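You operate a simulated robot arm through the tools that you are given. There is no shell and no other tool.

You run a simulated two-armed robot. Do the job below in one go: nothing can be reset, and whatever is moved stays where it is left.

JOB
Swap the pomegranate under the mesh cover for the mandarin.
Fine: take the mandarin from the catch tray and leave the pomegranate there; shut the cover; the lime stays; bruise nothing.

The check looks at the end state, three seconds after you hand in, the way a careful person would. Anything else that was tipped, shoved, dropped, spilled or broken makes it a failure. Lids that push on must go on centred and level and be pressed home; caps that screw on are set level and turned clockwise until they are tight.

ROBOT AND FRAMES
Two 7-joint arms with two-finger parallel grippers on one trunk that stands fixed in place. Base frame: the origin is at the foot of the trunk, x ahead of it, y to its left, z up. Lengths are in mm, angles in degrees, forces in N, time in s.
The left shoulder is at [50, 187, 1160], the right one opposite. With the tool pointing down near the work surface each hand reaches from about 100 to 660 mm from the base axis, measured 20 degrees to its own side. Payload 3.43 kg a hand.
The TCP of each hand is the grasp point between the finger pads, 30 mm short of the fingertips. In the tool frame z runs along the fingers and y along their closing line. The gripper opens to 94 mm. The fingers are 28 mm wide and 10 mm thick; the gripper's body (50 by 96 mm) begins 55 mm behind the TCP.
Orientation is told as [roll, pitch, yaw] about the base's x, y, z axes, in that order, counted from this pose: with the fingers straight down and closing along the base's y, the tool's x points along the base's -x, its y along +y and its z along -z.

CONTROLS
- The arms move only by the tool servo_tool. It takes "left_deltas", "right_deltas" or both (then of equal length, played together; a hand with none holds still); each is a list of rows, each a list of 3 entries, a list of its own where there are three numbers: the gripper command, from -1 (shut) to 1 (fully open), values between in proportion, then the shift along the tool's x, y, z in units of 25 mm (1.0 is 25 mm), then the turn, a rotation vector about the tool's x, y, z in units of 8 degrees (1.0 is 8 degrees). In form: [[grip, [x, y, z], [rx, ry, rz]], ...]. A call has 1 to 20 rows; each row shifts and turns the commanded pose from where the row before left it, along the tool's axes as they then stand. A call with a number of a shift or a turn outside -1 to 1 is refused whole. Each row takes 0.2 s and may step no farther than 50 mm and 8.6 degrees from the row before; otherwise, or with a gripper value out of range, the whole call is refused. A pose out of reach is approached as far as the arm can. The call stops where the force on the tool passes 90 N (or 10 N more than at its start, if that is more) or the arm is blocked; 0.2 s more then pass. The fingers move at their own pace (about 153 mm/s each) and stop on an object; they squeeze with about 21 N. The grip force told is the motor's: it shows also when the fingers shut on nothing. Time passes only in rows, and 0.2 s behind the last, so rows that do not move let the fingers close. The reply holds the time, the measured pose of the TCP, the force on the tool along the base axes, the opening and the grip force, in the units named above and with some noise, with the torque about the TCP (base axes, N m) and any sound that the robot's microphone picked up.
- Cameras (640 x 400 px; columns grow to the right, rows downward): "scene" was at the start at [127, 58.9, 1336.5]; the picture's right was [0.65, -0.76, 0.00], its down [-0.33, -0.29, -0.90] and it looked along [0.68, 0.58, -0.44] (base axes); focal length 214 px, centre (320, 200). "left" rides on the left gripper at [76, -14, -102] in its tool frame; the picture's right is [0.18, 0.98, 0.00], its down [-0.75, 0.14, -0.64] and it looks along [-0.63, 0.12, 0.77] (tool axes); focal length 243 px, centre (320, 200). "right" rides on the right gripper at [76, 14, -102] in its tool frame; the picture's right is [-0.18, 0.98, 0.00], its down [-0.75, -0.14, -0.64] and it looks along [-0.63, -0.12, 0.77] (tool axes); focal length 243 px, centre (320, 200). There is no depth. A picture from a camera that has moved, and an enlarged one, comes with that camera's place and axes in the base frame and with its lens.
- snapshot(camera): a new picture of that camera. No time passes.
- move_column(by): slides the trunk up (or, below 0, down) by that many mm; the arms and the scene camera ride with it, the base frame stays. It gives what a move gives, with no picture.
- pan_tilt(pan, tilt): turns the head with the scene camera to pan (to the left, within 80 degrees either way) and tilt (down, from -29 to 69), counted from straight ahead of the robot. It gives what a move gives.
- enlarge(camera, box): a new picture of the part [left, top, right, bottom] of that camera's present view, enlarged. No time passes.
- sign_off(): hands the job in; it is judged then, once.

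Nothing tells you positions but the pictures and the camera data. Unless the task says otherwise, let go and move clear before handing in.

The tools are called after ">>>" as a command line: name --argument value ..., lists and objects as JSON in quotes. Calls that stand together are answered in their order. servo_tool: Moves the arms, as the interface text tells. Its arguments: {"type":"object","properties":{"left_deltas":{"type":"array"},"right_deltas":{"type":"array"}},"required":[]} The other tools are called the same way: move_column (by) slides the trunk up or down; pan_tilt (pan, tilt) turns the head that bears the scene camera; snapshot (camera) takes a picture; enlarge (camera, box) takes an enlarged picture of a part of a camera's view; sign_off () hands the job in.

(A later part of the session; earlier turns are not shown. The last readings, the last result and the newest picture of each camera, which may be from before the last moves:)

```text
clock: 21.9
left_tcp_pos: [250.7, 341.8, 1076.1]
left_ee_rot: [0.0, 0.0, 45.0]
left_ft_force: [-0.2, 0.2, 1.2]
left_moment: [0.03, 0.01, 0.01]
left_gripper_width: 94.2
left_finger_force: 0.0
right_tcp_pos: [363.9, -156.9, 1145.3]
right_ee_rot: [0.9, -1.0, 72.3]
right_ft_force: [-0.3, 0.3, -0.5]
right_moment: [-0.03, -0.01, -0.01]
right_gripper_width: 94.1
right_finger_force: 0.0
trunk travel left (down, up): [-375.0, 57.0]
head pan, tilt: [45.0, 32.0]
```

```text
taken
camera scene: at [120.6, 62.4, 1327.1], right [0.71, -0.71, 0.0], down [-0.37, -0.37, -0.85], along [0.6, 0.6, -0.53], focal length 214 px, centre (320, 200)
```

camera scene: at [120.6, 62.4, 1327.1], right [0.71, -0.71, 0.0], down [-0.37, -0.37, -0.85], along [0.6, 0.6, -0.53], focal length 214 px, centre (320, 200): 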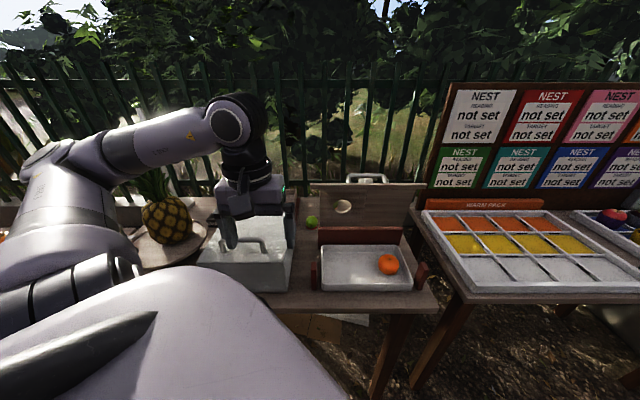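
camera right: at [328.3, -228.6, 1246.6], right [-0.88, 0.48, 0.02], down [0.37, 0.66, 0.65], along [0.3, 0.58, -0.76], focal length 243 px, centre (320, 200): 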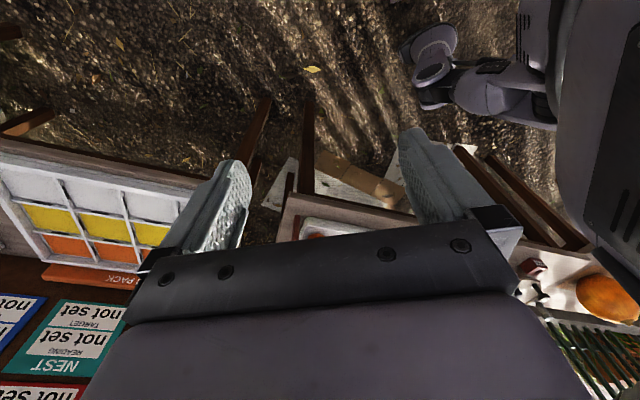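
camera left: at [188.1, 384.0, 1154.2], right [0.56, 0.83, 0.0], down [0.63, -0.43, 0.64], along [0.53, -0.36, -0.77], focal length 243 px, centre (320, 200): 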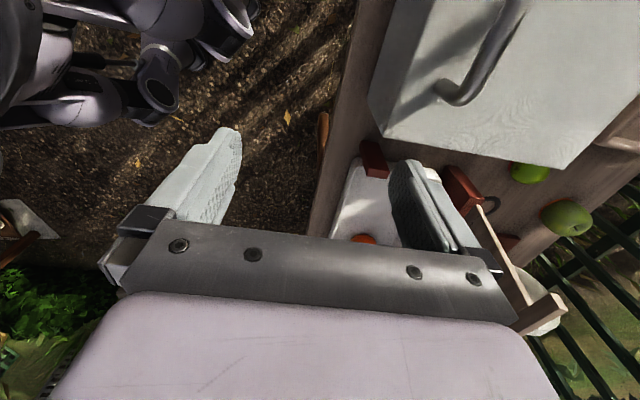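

>>> servo_tool --left_deltas '[[1, [-0.84, 0.7, 0], [0, 0, 0]], [1, [-0.84, 0.7, 0], [0, 0, 0]], [1, [-0.84, 0.7, 0], [0, 0, 0]], [1, [-0.84, 0.7, 0], [0, 0, 0]], [1, [-0.84, 0.7, 0], [0, 0, 0]], [1, [0, 0, 0], [0, 0, -0.9375]], [1, [0, 0, 0], [0, 0, -0.9375]], [1, [0, 0, 0], [0, 0, -0.9375]], [1, [0, 0, 0], [0, 0, -0.9375]], [1, [0, 0, 0], [0, 0, -0.9375]], [1, [0, 0, 0], [0, 0, -0.9375]], [1, [0, 0, 0], [0, 0, -0.9375]], [1, [0, 0, 0], [0, 0, -0.9375]], [1, [0, 0, 0], [0, 0, -0.9375]], [1, [0, 0, 0], [0, 0, -0.9375]], [1, [0, 0, 0], [0, 0, -0.9375]], [1, [0, 0, 0], [0, 0, -0.9375]], [1, [0, 0, 0], [0, 0, 0]]]'

>>> snapshot --camera "scene"

>>> snapshot --camera "left"

```text
clock: 25.7
left_tcp_pos: [264.0, 476.5, 1076.1]
left_ee_rot: [0.0, 0.1, 135.1]
left_ft_force: [0.3, 0.7, 0.6]
left_moment: [0.04, -0.04, 0.04]
left_gripper_width: 94.0
left_finger_force: 0.1
right_tcp_pos: [362.5, -157.5, 1146.9]
right_ee_rot: [1.0, -1.1, 72.1]
right_ft_force: [0.7, -0.7, 0.5]
right_moment: [-0.02, 0.01, -0.02]
right_gripper_width: 93.8
right_finger_force: 0.1
trunk travel left (down, up): [-375.0, 57.0]
head pan, tilt: [45.0, 32.0]
```

```text
taken
camera scene: at [120.6, 62.4, 1327.1], right [0.71, -0.71, 0.0], down [-0.37, -0.37, -0.85], along [0.6, 0.6, -0.53], focal length 214 px, centre (320, 200)
```

scene: 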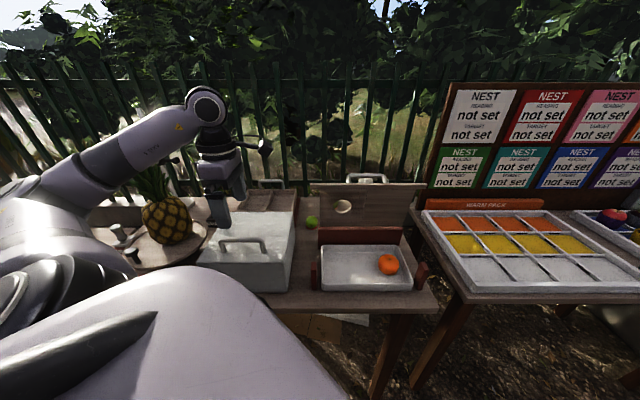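

```text
taken
camera left: at [327.9, 433.5, 1179.0], right [-0.56, -0.83, 0.0], down [-0.63, 0.43, 0.64], along [-0.53, 0.36, -0.77], focal length 243 px, centre (320, 200)
```

left: 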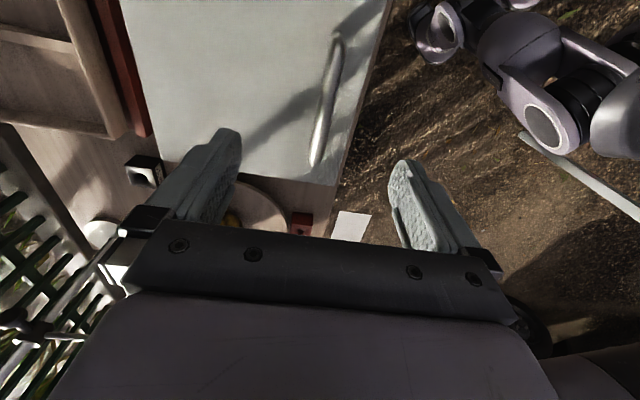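

>>> enlarge --camera "left" --box '[60, 0, 260, 200]'

>>> enlarge --camera "left" --box '[240, 0, 440, 220]'

```text
2.00 times, centred on (160, 100) of left
camera zoom: at [327.9, 433.5, 1179.0], right [-0.56, -0.83, 0.0], down [-0.63, 0.43, 0.64], along [-0.53, 0.36, -0.77], focal length 485 px, centre (640, 400)
```

zoom: 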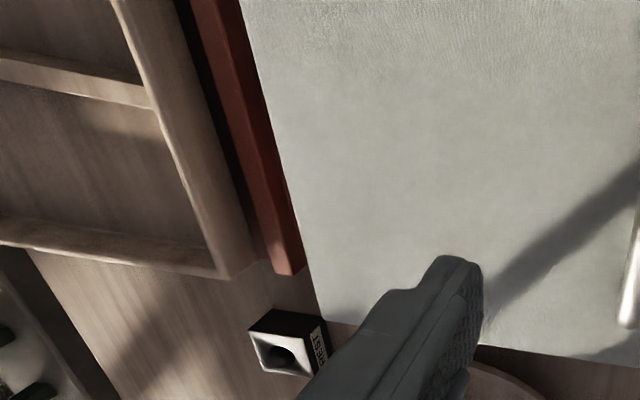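

```text
1.82 times, centred on (340, 110) of left
camera zoom: at [327.9, 433.5, 1179.0], right [-0.56, -0.83, 0.0], down [-0.63, 0.43, 0.64], along [-0.53, 0.36, -0.77], focal length 441 px, centre (284, 364)
```

zoom: 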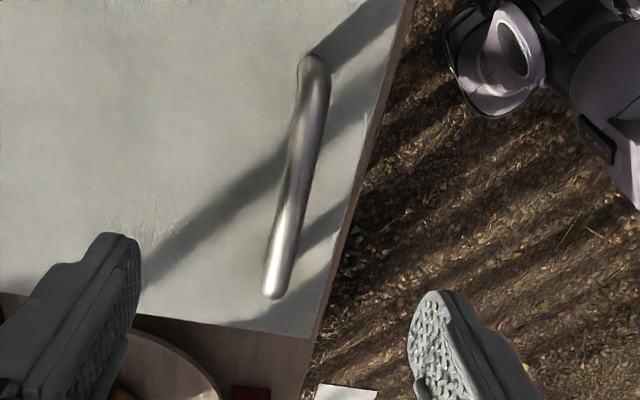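

Yaw 135° works, and the hand is straight above the handle rod. I'll descend to rod height without closing yet and check the alignment.

>>> servo_tool --left_deltas '[[1, [0, 0.16, 0.8], [0, 0, 0]], [1, [0, 0, 0.8], [0, 0, 0]], [1, [0, 0, 0.8], [0, 0, 0]], [1, [0, 0, 0.8], [0, 0, 0]], [1, [0, 0, 0.8], [0, 0, 0]], [0.2, [0, 0, 0.4], [0, 0, 0]], [0, [0, 0, 0], [0, 0, 0]], [0, [0, 0, 0], [0, 0, 0]]]'

>>> snapshot --camera "left"

>>> enlarge --camera "scene" --box '[190, 180, 310, 300]'

```text
clock: 27.5
left_tcp_pos: [261.2, 473.5, 966.2]
left_ee_rot: [0.0, 0.0, 135.0]
left_ft_force: [-0.4, -0.1, 0.1]
left_moment: [0.01, -0.01, -0.01]
left_gripper_width: 47.1
left_finger_force: 0.0
right_tcp_pos: [363.9, -157.9, 1146.8]
right_ee_rot: [0.8, -1.0, 72.2]
right_ft_force: [-0.3, -0.3, 0.2]
right_moment: [0.03, 0.01, 0.01]
right_gripper_width: 94.1
right_finger_force: 0.1
trunk travel left (down, up): [-375.0, 57.0]
head pan, tilt: [45.0, 32.0]
```

```text
taken
camera left: at [325.9, 430.0, 1068.3], right [-0.56, -0.83, 0.0], down [-0.63, 0.43, 0.64], along [-0.53, 0.36, -0.77], focal length 243 px, centre (320, 200)
```

left: 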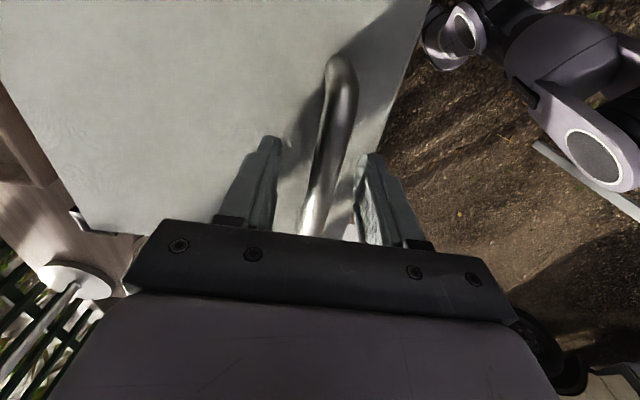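

```text
3.33 times, centred on (250, 240) of scene
camera zoom: at [120.6, 62.4, 1327.1], right [0.71, -0.71, 0.0], down [-0.37, -0.37, -0.85], along [0.6, 0.6, -0.53], focal length 715 px, centre (553, 67)
```

zoom: 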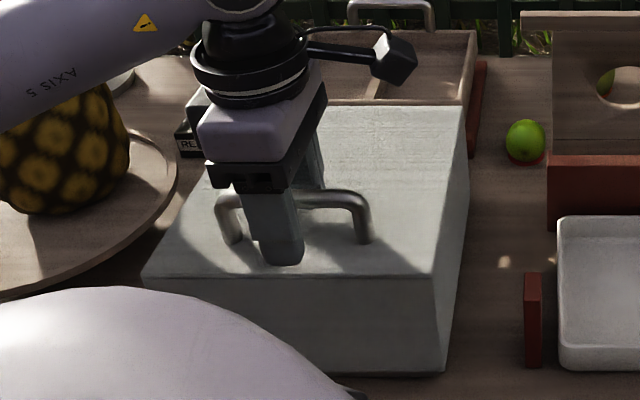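

The rod sits between the fingers at about grasp height. I'll close on it and then test it with a small lift.

>>> servo_tool --left_deltas '[[-0.5, [0, 0, 0], [0, 0, 0]], [-1, [0, 0, 0], [0, 0, 0]], [-1, [0, 0, 0], [0, 0, 0]], [-1, [0, 0, 0], [0, 0, 0]]]'

>>> snapshot --camera "left"

```text
clock: 28.5
left_tcp_pos: [262.8, 473.7, 966.1]
left_ee_rot: [0.0, -0.1, 134.9]
left_ft_force: [0.3, -0.9, -0.6]
left_moment: [-0.09, -0.04, 0.01]
left_gripper_width: 17.9
left_finger_force: 44.7
right_tcp_pos: [363.7, -157.5, 1145.8]
right_ee_rot: [0.8, -1.0, 72.2]
right_ft_force: [0.1, -0.5, -0.8]
right_moment: [0.01, -0.04, 0.01]
right_gripper_width: 94.1
right_finger_force: 0.2
trunk travel left (down, up): [-375.0, 57.0]
head pan, tilt: [45.0, 32.0]
```

```text
taken
camera left: at [325.8, 430.0, 1068.3], right [-0.56, -0.83, 0.0], down [-0.63, 0.43, 0.64], along [-0.53, 0.36, -0.77], focal length 243 px, centre (320, 200)
```

left: 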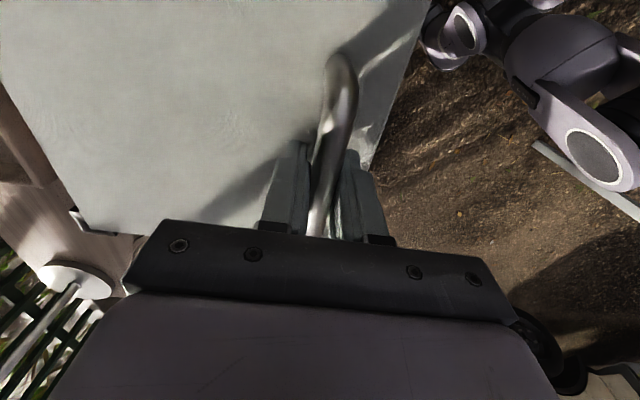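

>>> servo_tool --left_deltas '[[-1, [0, 0, -0.1], [0, 0, 0]], [-1, [0, 0, -0.1], [0, 0, 0]], [-1, [0, 0, 0], [0, 0, 0]]]'

>>> enlarge --camera "scene" --box '[190, 180, 310, 300]'

```text
clock: 29.3
left_tcp_pos: [262.2, 474.6, 969.5]
left_ee_rot: [0.2, -0.1, 135.1]
left_ft_force: [16.4, 8.3, -17.7]
left_moment: [-0.07, 0.16, -0.09]
left_gripper_width: 18.1
left_finger_force: 45.2
right_tcp_pos: [365.4, -155.0, 1145.4]
right_ee_rot: [1.0, -0.8, 72.2]
right_ft_force: [-0.4, -0.2, -0.1]
right_moment: [0.03, -0.03, -0.02]
right_gripper_width: 93.9
right_finger_force: 0.1
trunk travel left (down, up): [-375.0, 57.0]
head pan, tilt: [45.0, 32.0]
```

```text
3.33 times, centred on (250, 240) of scene
camera zoom: at [123.3, 64.7, 1326.5], right [0.71, -0.71, 0.0], down [-0.38, -0.38, -0.85], along [0.6, 0.6, -0.53], focal length 715 px, centre (553, 67)
```

zoom: 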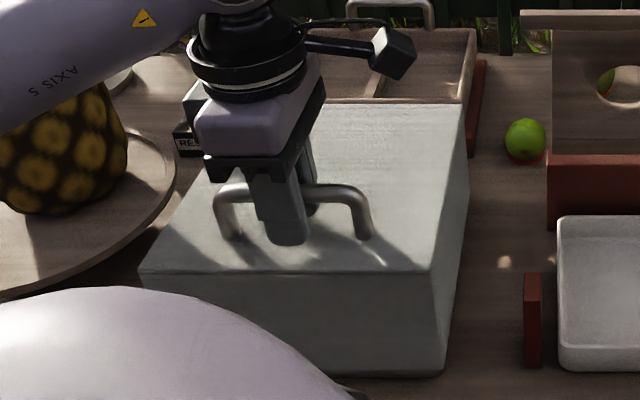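

The cover pulls back towards the rear hinge as I lift, which confirms it's hinged at the back. I'll move along an estimated arc in small steps and use the forces to locate the hinge axis.

>>> servo_tool --left_deltas '[[-1, [0, -0.13, -0.05], [0, 0, 0]], [-1, [0, -0.13, -0.1], [0, 0, 0]], [-1, [0, -0.13, -0.15], [0, 0, 0]], [-1, [0, 0, 0], [0, 0, 0]]]'

```text
clock: 30.3
left_tcp_pos: [268.2, 479.7, 978.8]
left_ee_rot: [0.2, 0.0, 135.0]
left_ft_force: [5.2, -0.6, -7.2]
left_moment: [-0.22, 0.1, -0.07]
left_gripper_width: 18.0
left_finger_force: 44.9
right_tcp_pos: [364.8, -156.3, 1146.5]
right_ee_rot: [1.0, -0.8, 72.2]
right_ft_force: [0.1, 0.0, 0.1]
right_moment: [0.0, -0.01, -0.01]
right_gripper_width: 93.9
right_finger_force: 0.0
trunk travel left (down, up): [-375.0, 57.0]
head pan, tilt: [45.0, 32.0]
```

>>> servo_tool --left_deltas '[[-1, [0, -0.12, -0.2], [0, 0, 0]], [-1, [0, -0.12, -0.2], [0, 0, 0]], [-1, [0, -0.12, -0.2], [0, 0, 0]], [-1, [0, -0.12, -0.2], [0, 0, 0]], [-1, [0, 0, 0], [0, 0, 0]]]'

>>> enlarge --camera "scene" --box '[190, 160, 330, 300]'

```text
clock: 31.5
left_tcp_pos: [278.8, 491.5, 996.4]
left_ee_rot: [0.2, 0.1, 135.1]
left_ft_force: [26.1, 4.2, -28.8]
left_moment: [0.08, 0.37, -0.15]
left_gripper_width: 18.2
left_finger_force: 45.1
right_tcp_pos: [366.4, -154.6, 1144.7]
right_ee_rot: [1.1, -0.7, 72.3]
right_ft_force: [0.8, -0.5, 0.5]
right_moment: [-0.01, -0.03, 0.01]
right_gripper_width: 94.2
right_finger_force: 0.0
trunk travel left (down, up): [-375.0, 57.0]
head pan, tilt: [45.0, 32.0]
```

```text
2.86 times, centred on (260, 230) of scene
camera zoom: at [125.3, 65.4, 1326.2], right [0.71, -0.71, 0.0], down [-0.38, -0.38, -0.85], along [0.6, 0.6, -0.53], focal length 613 px, centre (491, 114)
```

zoom: 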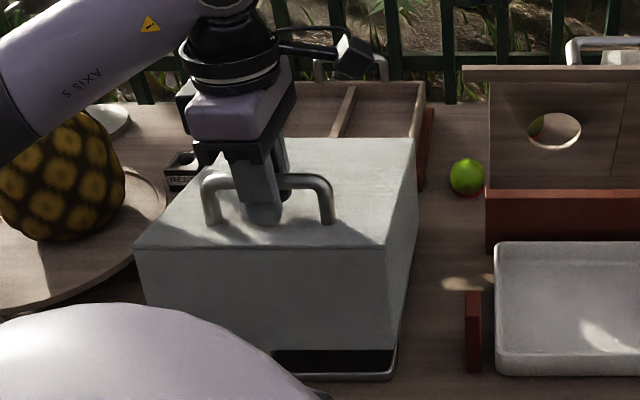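

The cover lifts at the front and pivots at the back near table level. I'll continue the arc in small steps, easing off the radial tension.

>>> servo_tool --left_deltas '[[-1, [0.04, -0.17, -0.1], [0, 0, 0]], [-1, [0.04, -0.17, -0.12], [0, 0, 0]], [-1, [0, -0.16, -0.13], [0, 0, 0]], [-1, [0, 0, 0], [0, 0, 0]]]'

```text
clock: 32.5
left_tcp_pos: [287.1, 499.5, 1006.0]
left_ee_rot: [0.2, 0.0, 135.0]
left_ft_force: [9.6, 11.4, -21.3]
left_moment: [-0.12, 0.08, -0.22]
left_gripper_width: 18.0
left_finger_force: 45.3
right_tcp_pos: [365.2, -154.5, 1146.6]
right_ee_rot: [0.9, -0.7, 72.2]
right_ft_force: [0.4, 0.0, 0.2]
right_moment: [-0.01, -0.02, 0.0]
right_gripper_width: 94.3
right_finger_force: 0.0
trunk travel left (down, up): [-375.0, 57.0]
head pan, tilt: [45.0, 32.0]
```

>>> servo_tool --left_deltas '[[-1, [0, -0.26, -0.16], [0, 0, 0]], [-1, [0, -0.26, -0.17], [0, 0, 0]], [-1, [0, -0.26, -0.17], [0, 0, 0]], [-1, [0, -0.26, -0.16], [0, 0, 0]], [-1, [0, 0, 0], [0, 0, 0]]]'

>>> snapshot --camera "scene"

```text
clock: 33.7
left_tcp_pos: [303.7, 516.6, 1025.0]
left_ee_rot: [0.0, -0.1, 134.9]
left_ft_force: [-5.7, 3.5, -3.9]
left_moment: [-0.03, 0.22, -0.28]
left_gripper_width: 17.8
left_finger_force: 45.1
right_tcp_pos: [362.8, -156.8, 1146.7]
right_ee_rot: [0.8, -0.9, 72.2]
right_ft_force: [0.9, 0.3, 1.0]
right_moment: [0.0, 0.01, -0.01]
right_gripper_width: 94.0
right_finger_force: 0.1
trunk travel left (down, up): [-375.0, 57.0]
head pan, tilt: [45.0, 32.0]
```

```text
taken
camera scene: at [120.2, 63.2, 1327.2], right [0.71, -0.71, 0.0], down [-0.37, -0.38, -0.85], along [0.6, 0.6, -0.53], focal length 214 px, centre (320, 200)
```

scene: 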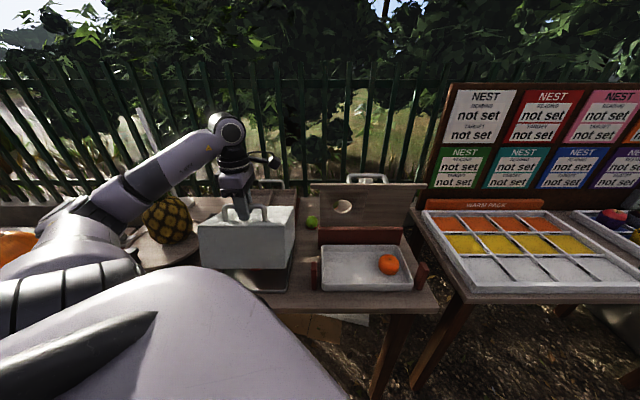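

>>> enlarge --camera "scene" --box '[180, 180, 320, 300]'

>>> snapshot --camera "left"

```text
3.33 times, centred on (250, 240) of scene
camera zoom: at [120.2, 63.2, 1327.2], right [0.71, -0.71, 0.0], down [-0.37, -0.38, -0.85], along [0.6, 0.6, -0.53], focal length 715 px, centre (553, 67)
```

zoom: 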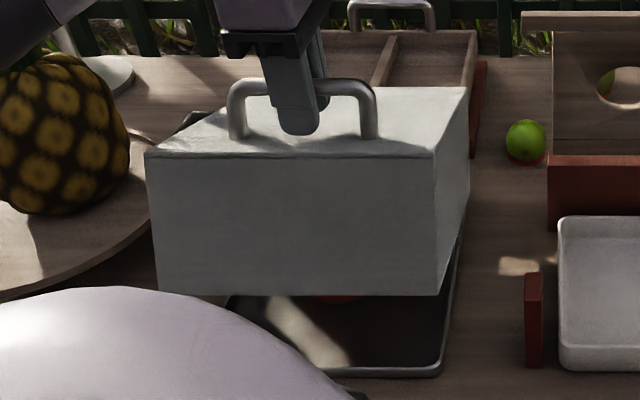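

```text
taken
camera left: at [368.2, 472.5, 1127.5], right [-0.57, -0.82, 0.0], down [-0.63, 0.43, 0.64], along [-0.53, 0.36, -0.77], focal length 243 px, centre (320, 200)
```

left: 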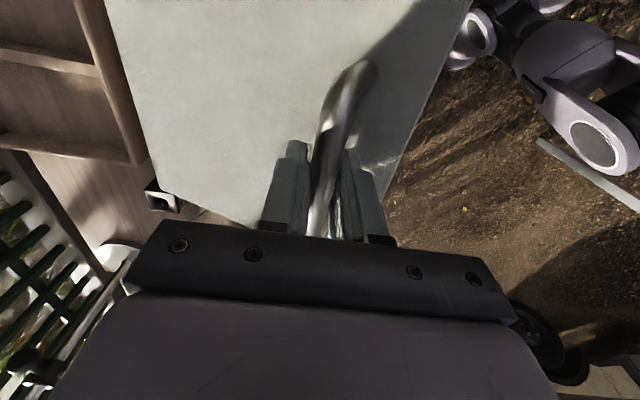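

>>> servo_tool --left_deltas '[[-1, [0, -0.21, -0.16], [0, 0, 0]], [-1, [0, -0.22, -0.15], [0, 0, 0]], [-1, [0, -0.225, -0.14], [0, 0, 0]], [-1, [0, -0.23, -0.135], [0, 0, 0]], [-1, [0, -0.235, -0.125], [0, 0, 0]], [-1, [0, -0.24, -0.115], [0, 0, 0]], [-1, [0, 0, 0], [0, 0, 0]]]'

>>> enlarge --camera "scene" --box '[180, 160, 340, 300]'

```text
clock: 35.3
left_tcp_pos: [328.9, 540.1, 1045.0]
left_ee_rot: [0.0, 0.1, 135.0]
left_ft_force: [-8.7, 8.1, -6.2]
left_moment: [-0.18, 0.05, -0.4]
left_gripper_width: 18.0
left_finger_force: 45.0
right_tcp_pos: [364.5, -155.8, 1147.2]
right_ee_rot: [1.0, -0.9, 72.1]
right_ft_force: [0.0, 0.4, -0.8]
right_moment: [-0.01, 0.01, -0.01]
right_gripper_width: 94.0
right_finger_force: 0.0
trunk travel left (down, up): [-375.0, 57.0]
head pan, tilt: [45.0, 32.0]
```

```text
2.86 times, centred on (260, 230) of scene
camera zoom: at [119.9, 63.8, 1327.1], right [0.71, -0.71, 0.0], down [-0.37, -0.38, -0.85], along [0.6, 0.6, -0.53], focal length 613 px, centre (491, 114)
```

zoom: 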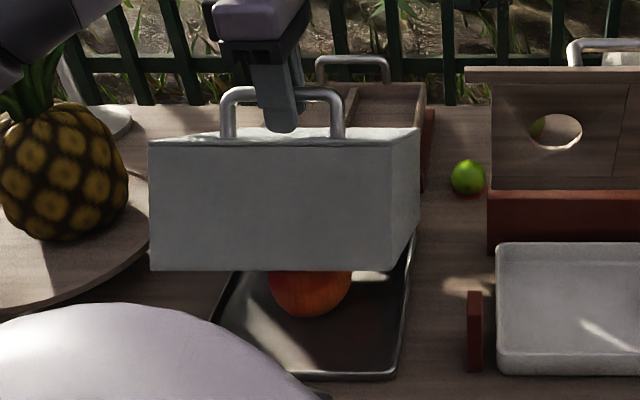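

The pomegranate is visible on a dark tray under the cover. I'll keep opening along the arc.

>>> servo_tool --left_deltas '[[-1, [-0.02, -0.255, -0.13], [0, 0, 0]], [-1, [-0.02, -0.26, -0.125], [0, 0, 0]], [-1, [-0.02, -0.26, -0.115], [0, 0, 0]], [-1, [0, -0.265, -0.105], [0, 0, 0]], [-1, [0, -0.265, -0.095], [0, 0, 0]], [-1, [0, -0.265, -0.09], [0, 0, 0]], [-1, [0, -0.27, -0.08], [0, 0, 0]], [-1, [0, 0, 0], [0, 0, 0]]]'

>>> enlarge --camera "scene" --box '[180, 160, 340, 300]'

```text
clock: 37.1
left_tcp_pos: [361.1, 573.2, 1059.7]
left_ee_rot: [0.3, 0.2, 135.0]
left_ft_force: [5.2, -2.5, -25.0]
left_moment: [-0.39, -0.18, -0.42]
left_gripper_width: 18.2
left_finger_force: 45.2
right_tcp_pos: [364.8, -154.8, 1144.4]
right_ee_rot: [1.0, -0.8, 72.2]
right_ft_force: [-0.7, 0.1, -0.2]
right_moment: [-0.03, 0.01, -0.02]
right_gripper_width: 94.3
right_finger_force: 0.2
trunk travel left (down, up): [-375.0, 57.0]
head pan, tilt: [45.0, 32.0]
```

```text
2.86 times, centred on (260, 230) of scene
camera zoom: at [122.8, 64.6, 1326.5], right [0.71, -0.71, 0.0], down [-0.38, -0.38, -0.85], along [0.6, 0.6, -0.53], focal length 613 px, centre (491, 114)
```

zoom: 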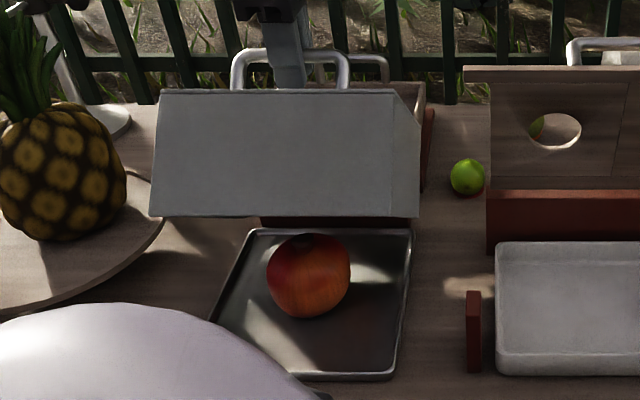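

The pomegranate is clear to see, and the cover is at about 40°. I'll loosen the grip so the fingers loosely surround the rod. Then I'll tilt the hand forward for more reach before taking the cover over its balance point.

>>> servo_tool --left_deltas '[[-1, [0, 0, 0.08], [0, 0, 0]], [-0.5, [0, 0, 0], [0, 0, 0]], [-0.42, [0, 0, 0], [0, 0, 0]], [-0.42, [0, 0, 0], [0, 0, 0]]]'

>>> enlarge --camera "scene" --box '[180, 160, 340, 300]'

>>> snapshot --camera "left"

```text
clock: 38.1
left_tcp_pos: [361.0, 572.2, 1061.3]
left_ee_rot: [0.0, 0.0, 135.0]
left_ft_force: [0.7, 0.2, -0.3]
left_moment: [-0.04, 0.02, 0.03]
left_gripper_width: 27.4
left_finger_force: 0.1
right_tcp_pos: [362.8, -157.3, 1146.2]
right_ee_rot: [0.9, -0.9, 72.2]
right_ft_force: [0.0, 0.1, 0.4]
right_moment: [0.04, 0.0, -0.03]
right_gripper_width: 94.0
right_finger_force: 0.0
trunk travel left (down, up): [-375.0, 57.0]
head pan, tilt: [45.0, 32.0]
```

```text
2.86 times, centred on (260, 230) of scene
camera zoom: at [120.8, 62.7, 1327.1], right [0.71, -0.71, 0.0], down [-0.37, -0.37, -0.85], along [0.6, 0.6, -0.53], focal length 613 px, centre (491, 114)
```

zoom: 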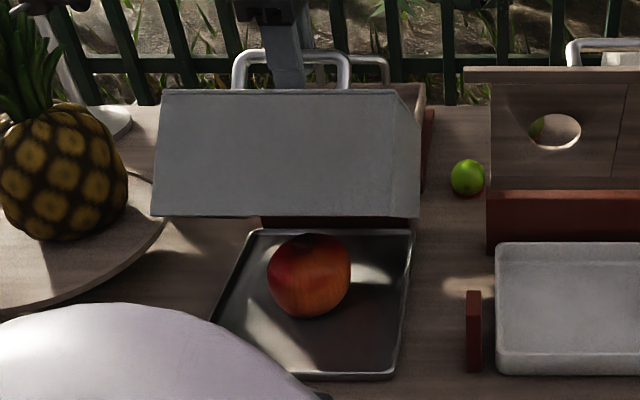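

```text
taken
camera left: at [424.5, 528.4, 1164.4], right [-0.56, -0.83, 0.0], down [-0.63, 0.43, 0.64], along [-0.53, 0.36, -0.77], focal length 243 px, centre (320, 200)
```

left: 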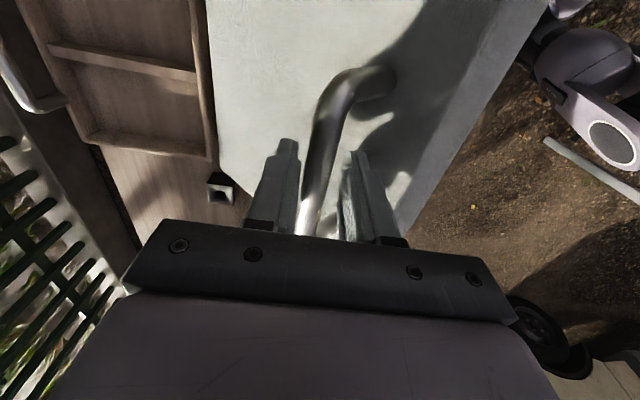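

The tool force is now zero and the cover hasn't moved, so the hinge seems to hold itself. I'll wait a second and check that it isn't creeping shut.

>>> servo_tool --left_deltas '[[-0.42, [0, 0, 0], [0, 0, 0]], [-0.42, [0, 0, 0], [0, 0, 0]], [-0.42, [0, 0, 0], [0, 0, 0]], [-0.42, [0, 0, 0], [0, 0, 0]], [-0.42, [0, 0, 0], [0, 0, 0]], [-0.42, [0, 0, 0], [0, 0, 0]]]'

>>> snapshot --camera "left"

>>> enlarge --camera "scene" --box '[180, 160, 340, 300]'

```text
clock: 39.5
left_tcp_pos: [360.4, 571.7, 1061.7]
left_ee_rot: [-0.1, 0.0, 135.0]
left_ft_force: [-0.8, -0.1, -0.3]
left_moment: [0.01, 0.01, 0.01]
left_gripper_width: 27.3
left_finger_force: 0.1
right_tcp_pos: [363.3, -157.1, 1145.9]
right_ee_rot: [0.9, -1.0, 72.2]
right_ft_force: [-0.4, -0.2, 0.5]
right_moment: [-0.03, -0.04, -0.02]
right_gripper_width: 94.1
right_finger_force: 0.1
trunk travel left (down, up): [-375.0, 57.0]
head pan, tilt: [45.0, 32.0]
```

```text
taken
camera left: at [424.3, 528.2, 1164.2], right [-0.56, -0.83, 0.0], down [-0.63, 0.43, 0.64], along [-0.53, 0.36, -0.77], focal length 243 px, centre (320, 200)
```

left: 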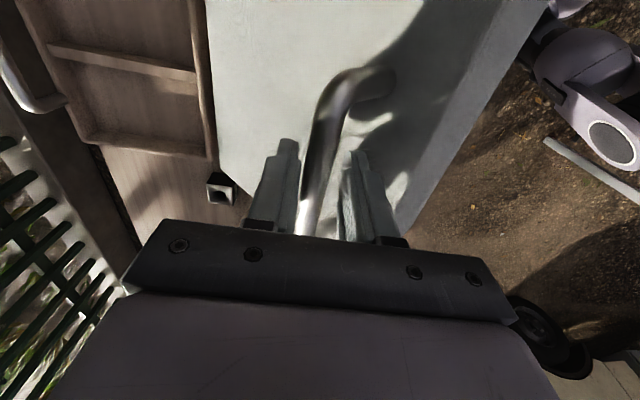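

```text
2.86 times, centred on (260, 230) of scene
camera zoom: at [120.6, 62.4, 1327.1], right [0.71, -0.71, 0.0], down [-0.37, -0.37, -0.85], along [0.6, 0.6, -0.53], focal length 613 px, centre (491, 114)
```

zoom: 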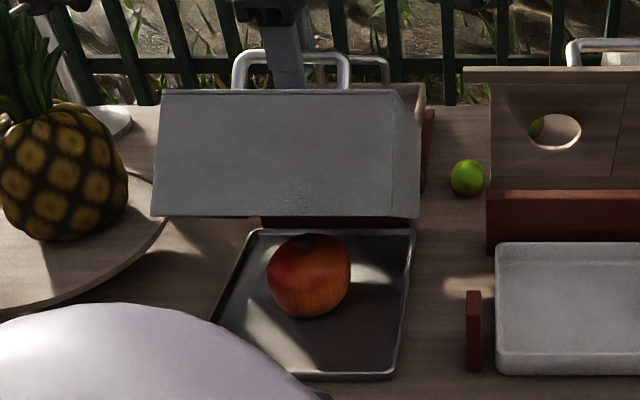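

The cover stays put by hinge friction. It has to open further to give access from above, so I'll tilt the hand 25° forward around the loosely held rod and keep pushing along the arc.

>>> servo_tool --left_deltas '[[-0.42, [0, 0, 0], [0.78, 0, 0]], [-0.42, [0, 0, 0], [0.78, 0, 0]], [-0.42, [0, 0, 0], [0.78, 0, 0]], [-0.42, [0, 0, 0], [0.78, 0, 0]], [-0.42, [0, 0, 0], [0, 0, 0]]]'

>>> snapshot --camera "left"

>>> enlarge --camera "scene" --box '[180, 140, 340, 280]'

```text
clock: 40.7
left_tcp_pos: [359.9, 571.7, 1061.4]
left_ee_rot: [-24.9, -0.1, 135.0]
left_ft_force: [0.0, 0.8, 0.4]
left_moment: [0.0, -0.02, 0.07]
left_gripper_width: 27.3
left_finger_force: 0.1
right_tcp_pos: [363.4, -157.7, 1146.6]
right_ee_rot: [0.9, -0.9, 72.1]
right_ft_force: [0.8, -1.5, 0.0]
right_moment: [0.04, 0.01, 0.03]
right_gripper_width: 93.9
right_finger_force: 0.0
trunk travel left (down, up): [-375.0, 57.0]
head pan, tilt: [45.0, 32.0]
```

```text
taken
camera left: at [392.5, 496.9, 1159.9], right [-0.5, -0.76, -0.42], down [-0.82, 0.25, 0.52], along [-0.29, 0.6, -0.74], focal length 243 px, centre (320, 200)
```

left: 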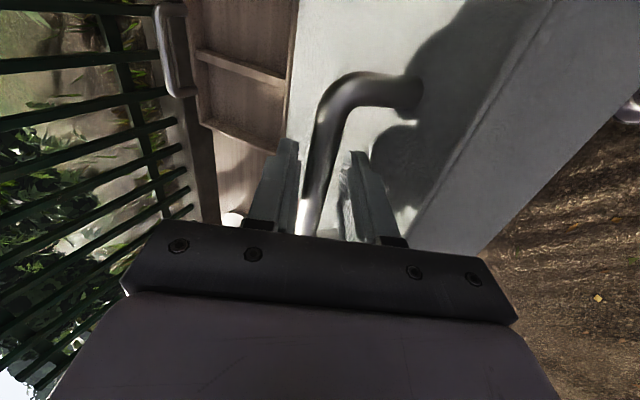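

```text
2.86 times, centred on (260, 210) of scene
camera zoom: at [120.7, 62.5, 1327.1], right [0.71, -0.71, 0.0], down [-0.37, -0.37, -0.85], along [0.6, 0.6, -0.53], focal length 613 px, centre (491, 171)
```

zoom: 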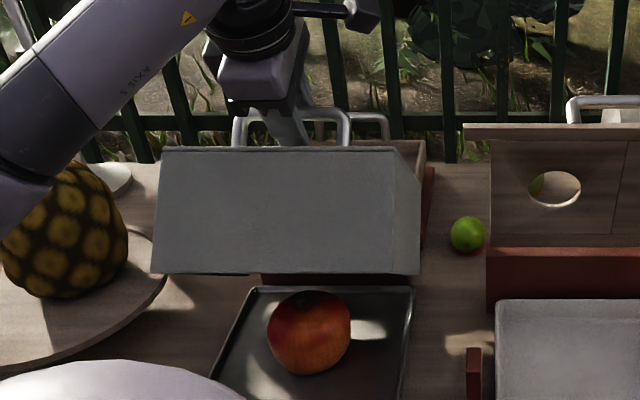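

>>> snapshot --camera "scene"

>>> servo_tool --left_deltas '[[-0.42, [0, -0.3, 0.12], [0, 0, 0]], [-0.42, [0, -0.5, 0.2], [0, 0, 0]], [-0.42, [0, 0, 0], [0, 0, 0]]]'

```text
taken
camera scene: at [120.7, 62.5, 1327.1], right [0.71, -0.71, 0.0], down [-0.37, -0.37, -0.85], along [0.6, 0.6, -0.53], focal length 214 px, centre (320, 200)
```

scene: 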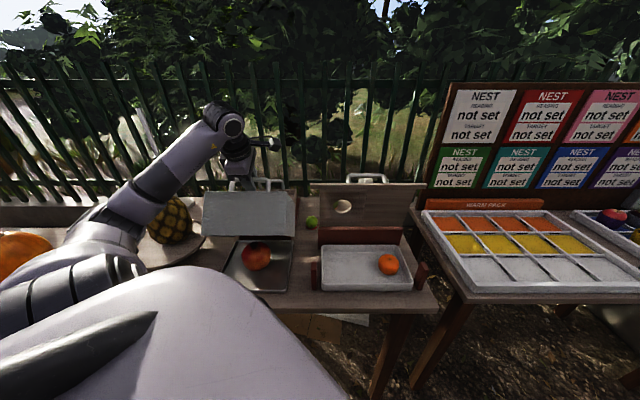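

```text
clock: 41.5
left_tcp_pos: [376.1, 588.9, 1062.3]
left_ee_rot: [-25.0, 0.1, 135.0]
left_ft_force: [0.0, -1.5, 0.7]
left_moment: [-0.01, -0.01, 0.01]
left_gripper_width: 28.0
left_finger_force: 0.6
right_tcp_pos: [363.0, -157.5, 1145.7]
right_ee_rot: [1.0, -1.0, 72.3]
right_ft_force: [-0.4, -0.4, 0.9]
right_moment: [0.01, -0.03, -0.04]
right_gripper_width: 94.1
right_finger_force: 0.0
trunk travel left (down, up): [-375.0, 57.0]
head pan, tilt: [45.0, 32.0]
```

>>> pan_tilt --pan 75 --tilt 25

>>> snapshot --camera "scene"

```text
clock: 42.5
left_tcp_pos: [374.9, 588.0, 1061.9]
left_ee_rot: [-25.0, 0.0, 135.0]
left_ft_force: [-0.1, -0.6, 0.3]
left_moment: [-0.01, 0.04, 0.02]
left_gripper_width: 27.4
left_finger_force: 0.1
right_tcp_pos: [363.7, -158.2, 1146.0]
right_ee_rot: [1.0, -1.0, 72.2]
right_ft_force: [-0.3, 0.5, -0.3]
right_moment: [0.0, 0.02, 0.05]
right_gripper_width: 94.0
right_finger_force: 0.1
trunk travel left (down, up): [-375.0, 57.0]
head pan, tilt: [75.0, 25.0]
```

```text
taken
camera scene: at [81.2, 88.1, 1338.2], right [0.97, -0.26, 0.0], down [-0.11, -0.41, -0.91], along [0.24, 0.88, -0.42], focal length 214 px, centre (320, 200)
```

scene: 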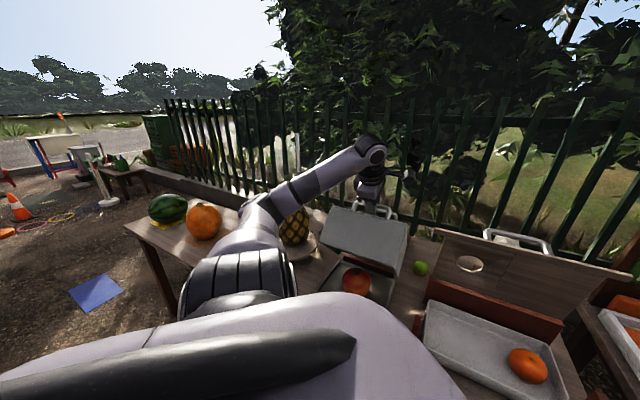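

>>> servo_tool --left_deltas '[[-0.42, [0, -0.473, 0.181], [0, 0, 0]], [-0.42, [0, -0.473, 0.181], [0, 0, 0]], [-0.42, [0, -0.473, 0.181], [0, 0, 0]], [-0.42, [0, -0.473, 0.181], [0, 0, 0]], [-0.42, [0, 0, 0], [0, 0, 0]]]'

>>> snapshot --camera "left"

>>> snapshot --camera "scene"

```text
clock: 43.7
left_tcp_pos: [411.2, 624.7, 1067.0]
left_ee_rot: [-24.9, 0.0, 135.1]
left_ft_force: [-1.7, -0.8, -2.7]
left_moment: [0.02, 0.0, -0.04]
left_gripper_width: 29.5
left_finger_force: 1.8
right_tcp_pos: [364.2, -157.5, 1146.2]
right_ee_rot: [0.8, -0.9, 72.3]
right_ft_force: [0.6, 0.7, -0.6]
right_moment: [0.0, -0.04, 0.0]
right_gripper_width: 94.0
right_finger_force: 0.0
trunk travel left (down, up): [-375.0, 57.0]
head pan, tilt: [75.0, 25.0]
```

```text
taken
camera left: at [443.5, 549.5, 1164.3], right [-0.5, -0.76, -0.41], down [-0.82, 0.25, 0.52], along [-0.29, 0.6, -0.75], focal length 243 px, centre (320, 200)
```

left: 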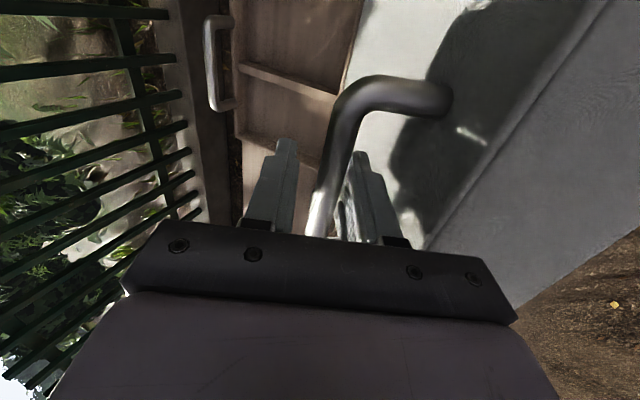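

```text
taken
camera scene: at [81.1, 88.4, 1338.2], right [0.97, -0.26, 0.0], down [-0.11, -0.41, -0.91], along [0.23, 0.88, -0.42], focal length 214 px, centre (320, 200)
```

scene: 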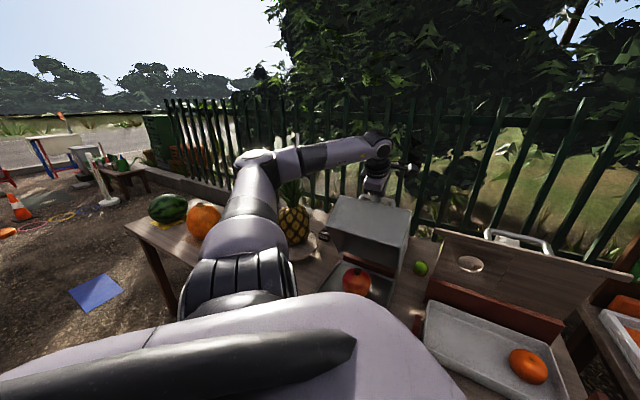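

>>> servo_tool --left_deltas '[[-0.42, [0, -0.423, 0.323], [0, 0, 0]], [-0.42, [0, -0.423, 0.323], [0, 0, 0]], [-0.42, [0, -0.423, 0.323], [0, 0, 0]], [-0.42, [0, 0, 0], [0, 0, 0]]]'

>>> snapshot --camera "left"

>>> snapshot --camera "scene"

```text
clock: 44.7
left_tcp_pos: [438.5, 651.0, 1057.0]
left_ee_rot: [-25.0, 0.0, 135.0]
left_ft_force: [0.0, -0.1, 0.3]
left_moment: [0.0, -0.01, 0.0]
left_gripper_width: 27.6
left_finger_force: 0.3
right_tcp_pos: [364.6, -157.0, 1147.0]
right_ee_rot: [0.8, -1.0, 72.2]
right_ft_force: [0.5, 0.1, 0.1]
right_moment: [0.0, 0.04, 0.0]
right_gripper_width: 93.9
right_finger_force: 0.1
trunk travel left (down, up): [-375.0, 57.0]
head pan, tilt: [75.0, 25.0]
```

```text
taken
camera left: at [471.2, 575.2, 1155.8], right [-0.5, -0.76, -0.41], down [-0.82, 0.25, 0.52], along [-0.29, 0.6, -0.75], focal length 243 px, centre (320, 200)
```

left: 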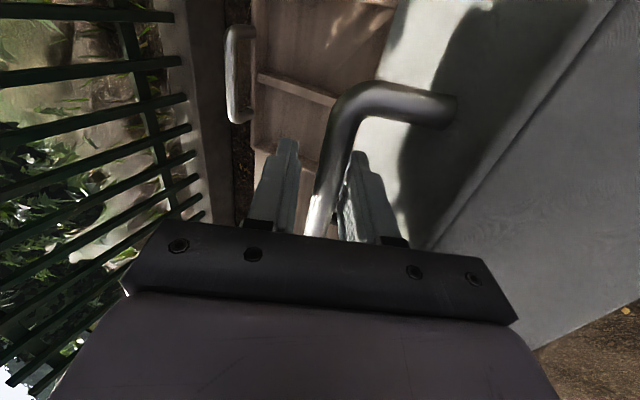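

```text
taken
camera scene: at [81.2, 88.1, 1338.2], right [0.97, -0.26, 0.0], down [-0.11, -0.41, -0.91], along [0.23, 0.88, -0.42], focal length 214 px, centre (320, 200)
```

scene: 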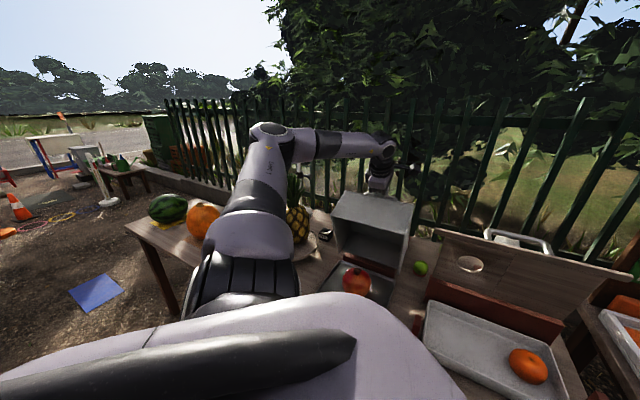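

The cover is well past halfway and I can now see inside it. I'll push a little further.

>>> servo_tool --left_deltas '[[-0.42, [0, -0.384, 0.385], [0, 0, 0]], [-0.42, [0, -0.384, 0.385], [0, 0, 0]], [-0.42, [0, -0.384, 0.385], [0, 0, 0]], [-0.42, [0, 0, 0], [0, 0, 0]]]'

>>> snapshot --camera "left"

>>> snapshot --camera "scene"

```text
clock: 45.7
left_tcp_pos: [463.1, 673.9, 1046.2]
left_ee_rot: [-24.9, 0.0, 134.9]
left_ft_force: [-22.6, -21.6, 5.5]
left_moment: [-0.21, -0.04, -0.42]
left_gripper_width: 41.7
left_finger_force: 12.8
right_tcp_pos: [360.6, -160.0, 1147.2]
right_ee_rot: [0.7, -1.2, 72.2]
right_ft_force: [-0.4, -0.9, -0.4]
right_moment: [0.0, -0.01, 0.0]
right_gripper_width: 93.8
right_finger_force: 0.1
trunk travel left (down, up): [-375.0, 57.0]
head pan, tilt: [75.0, 25.0]
```

```text
taken
camera left: at [495.8, 599.0, 1145.1], right [-0.5, -0.76, -0.41], down [-0.81, 0.25, 0.52], along [-0.29, 0.6, -0.74], focal length 243 px, centre (320, 200)
```

left: 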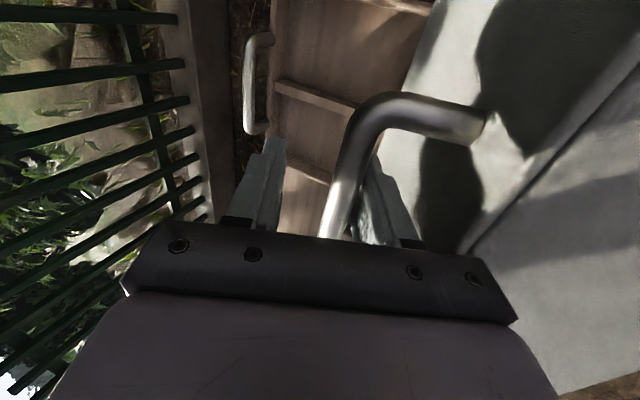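

```text
taken
camera scene: at [77.8, 84.7, 1338.8], right [0.97, -0.26, 0.0], down [-0.11, -0.41, -0.91], along [0.24, 0.88, -0.42], focal length 214 px, centre (320, 200)
```

scene: 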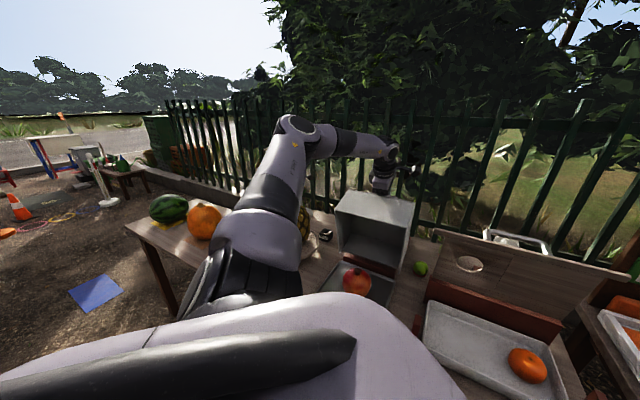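

The cover has reached its stop, with about 31 N pushing back. I'll ease off, check that it stays open, and then draw the fingers off the rod along the tool axis.

>>> servo_tool --left_deltas '[[-0.42, [0, 0.25, -0.1], [0, 0, 0]], [-0.42, [0, 0.2, -0.1], [0, 0, 0]], [-0.42, [0, 0, 0], [0, 0, 0]], [-0.42, [0, 0, 0], [0, 0, 0]], [-0.42, [0, 0, 0], [0, 0, 0]]]'

>>> snapshot --camera "left"

>>> pan_tilt --pan 45 --tilt 32

>>> enlarge --camera "scene" --box '[180, 140, 340, 300]'

```text
clock: 46.9
left_tcp_pos: [457.4, 669.5, 1044.0]
left_ee_rot: [-25.0, 0.0, 135.0]
left_ft_force: [-0.8, 0.3, 0.3]
left_moment: [-0.02, 0.02, -0.03]
left_gripper_width: 27.3
left_finger_force: 0.1
right_tcp_pos: [363.1, -157.2, 1146.5]
right_ee_rot: [1.0, -1.0, 72.2]
right_ft_force: [0.3, 0.2, 0.4]
right_moment: [-0.02, 0.02, 0.0]
right_gripper_width: 94.1
right_finger_force: 0.1
trunk travel left (down, up): [-375.0, 57.0]
head pan, tilt: [75.0, 25.0]
```

```text
taken
camera left: at [489.9, 594.3, 1142.8], right [-0.5, -0.76, -0.42], down [-0.82, 0.25, 0.52], along [-0.29, 0.6, -0.74], focal length 243 px, centre (320, 200)
```

left: 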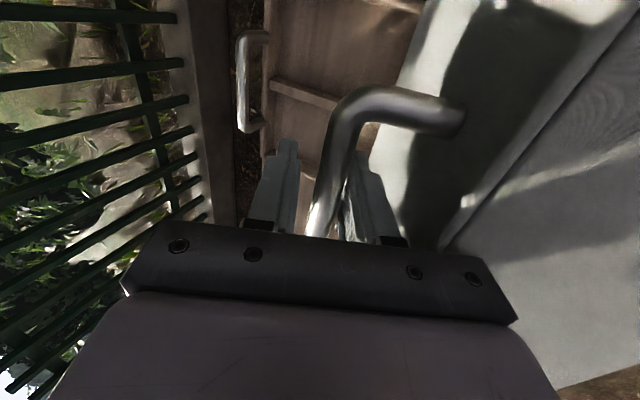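

```text
clock: 47.8
left_tcp_pos: [456.8, 668.8, 1043.0]
left_ee_rot: [-25.1, -0.1, 135.0]
left_ft_force: [0.2, 0.6, -0.2]
left_moment: [0.01, 0.02, -0.02]
left_gripper_width: 26.9
left_finger_force: 0.1
right_tcp_pos: [363.1, -156.8, 1145.7]
right_ee_rot: [0.9, -1.0, 72.2]
right_ft_force: [0.0, 0.1, 0.0]
right_moment: [0.01, -0.01, 0.01]
right_gripper_width: 94.0
right_finger_force: 0.1
trunk travel left (down, up): [-375.0, 57.0]
head pan, tilt: [45.0, 32.0]
```

```text
2.50 times, centred on (260, 220) of scene
camera zoom: at [120.6, 62.5, 1327.1], right [0.71, -0.71, 0.0], down [-0.37, -0.37, -0.85], along [0.6, 0.6, -0.53], focal length 536 px, centre (470, 150)
```

zoom: 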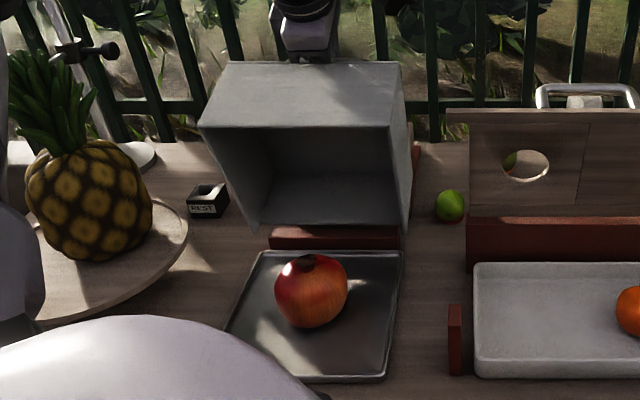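

The cover rests open with no load, and the pomegranate sits alone on the tray beneath it. I'll withdraw from the rod along the tool axis.

>>> servo_tool --left_deltas '[[-0.35, [0, 0, -0.4], [0, 0, 0]], [-0.35, [0, 0, -0.6], [0, 0, 0]], [-0.35, [0, 0, -0.8], [0, 0, 0]], [-0.35, [0, 0, -0.8], [0, 0, 0]], [-0.35, [0, 0, -0.8], [0, 0, 0]], [-0.35, [0, 0, 0], [0, 0, 0]]]'

>>> snapshot --camera "left"

>>> enlarge --camera "scene" --box '[180, 140, 340, 300]'

```text
clock: 49.2
left_tcp_pos: [434.0, 642.7, 1122.4]
left_ee_rot: [-24.9, 0.1, 135.1]
left_ft_force: [0.9, -0.2, 1.0]
left_moment: [-0.02, -0.02, 0.01]
left_gripper_width: 30.6
left_finger_force: 0.1
right_tcp_pos: [362.3, -157.2, 1145.4]
right_ee_rot: [0.9, -1.0, 72.2]
right_ft_force: [0.4, 0.4, -0.6]
right_moment: [0.01, -0.02, -0.02]
right_gripper_width: 93.9
right_finger_force: 0.1
trunk travel left (down, up): [-375.0, 57.0]
head pan, tilt: [45.0, 32.0]
```

```text
taken
camera left: at [465.0, 568.3, 1220.0], right [-0.5, -0.76, -0.41], down [-0.81, 0.25, 0.52], along [-0.29, 0.6, -0.75], focal length 243 px, centre (320, 200)
```

left: 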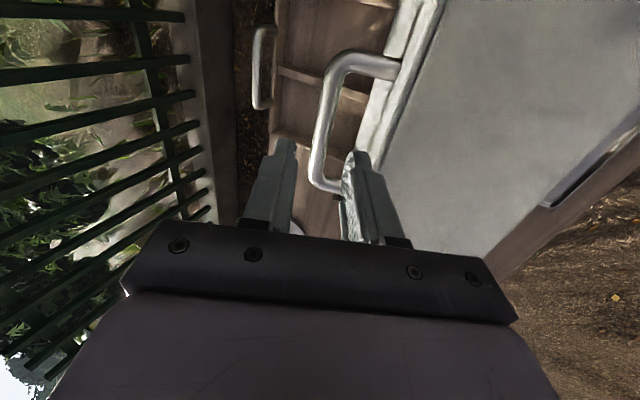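

```text
2.50 times, centred on (260, 220) of scene
camera zoom: at [120.7, 62.6, 1327.0], right [0.71, -0.71, 0.0], down [-0.37, -0.37, -0.85], along [0.6, 0.6, -0.53], focal length 536 px, centre (470, 150)
```

zoom: 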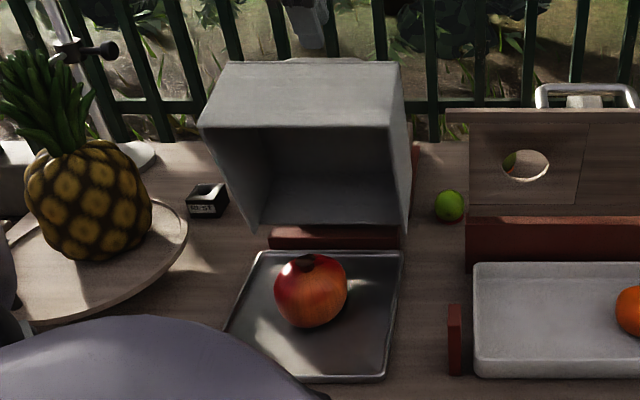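

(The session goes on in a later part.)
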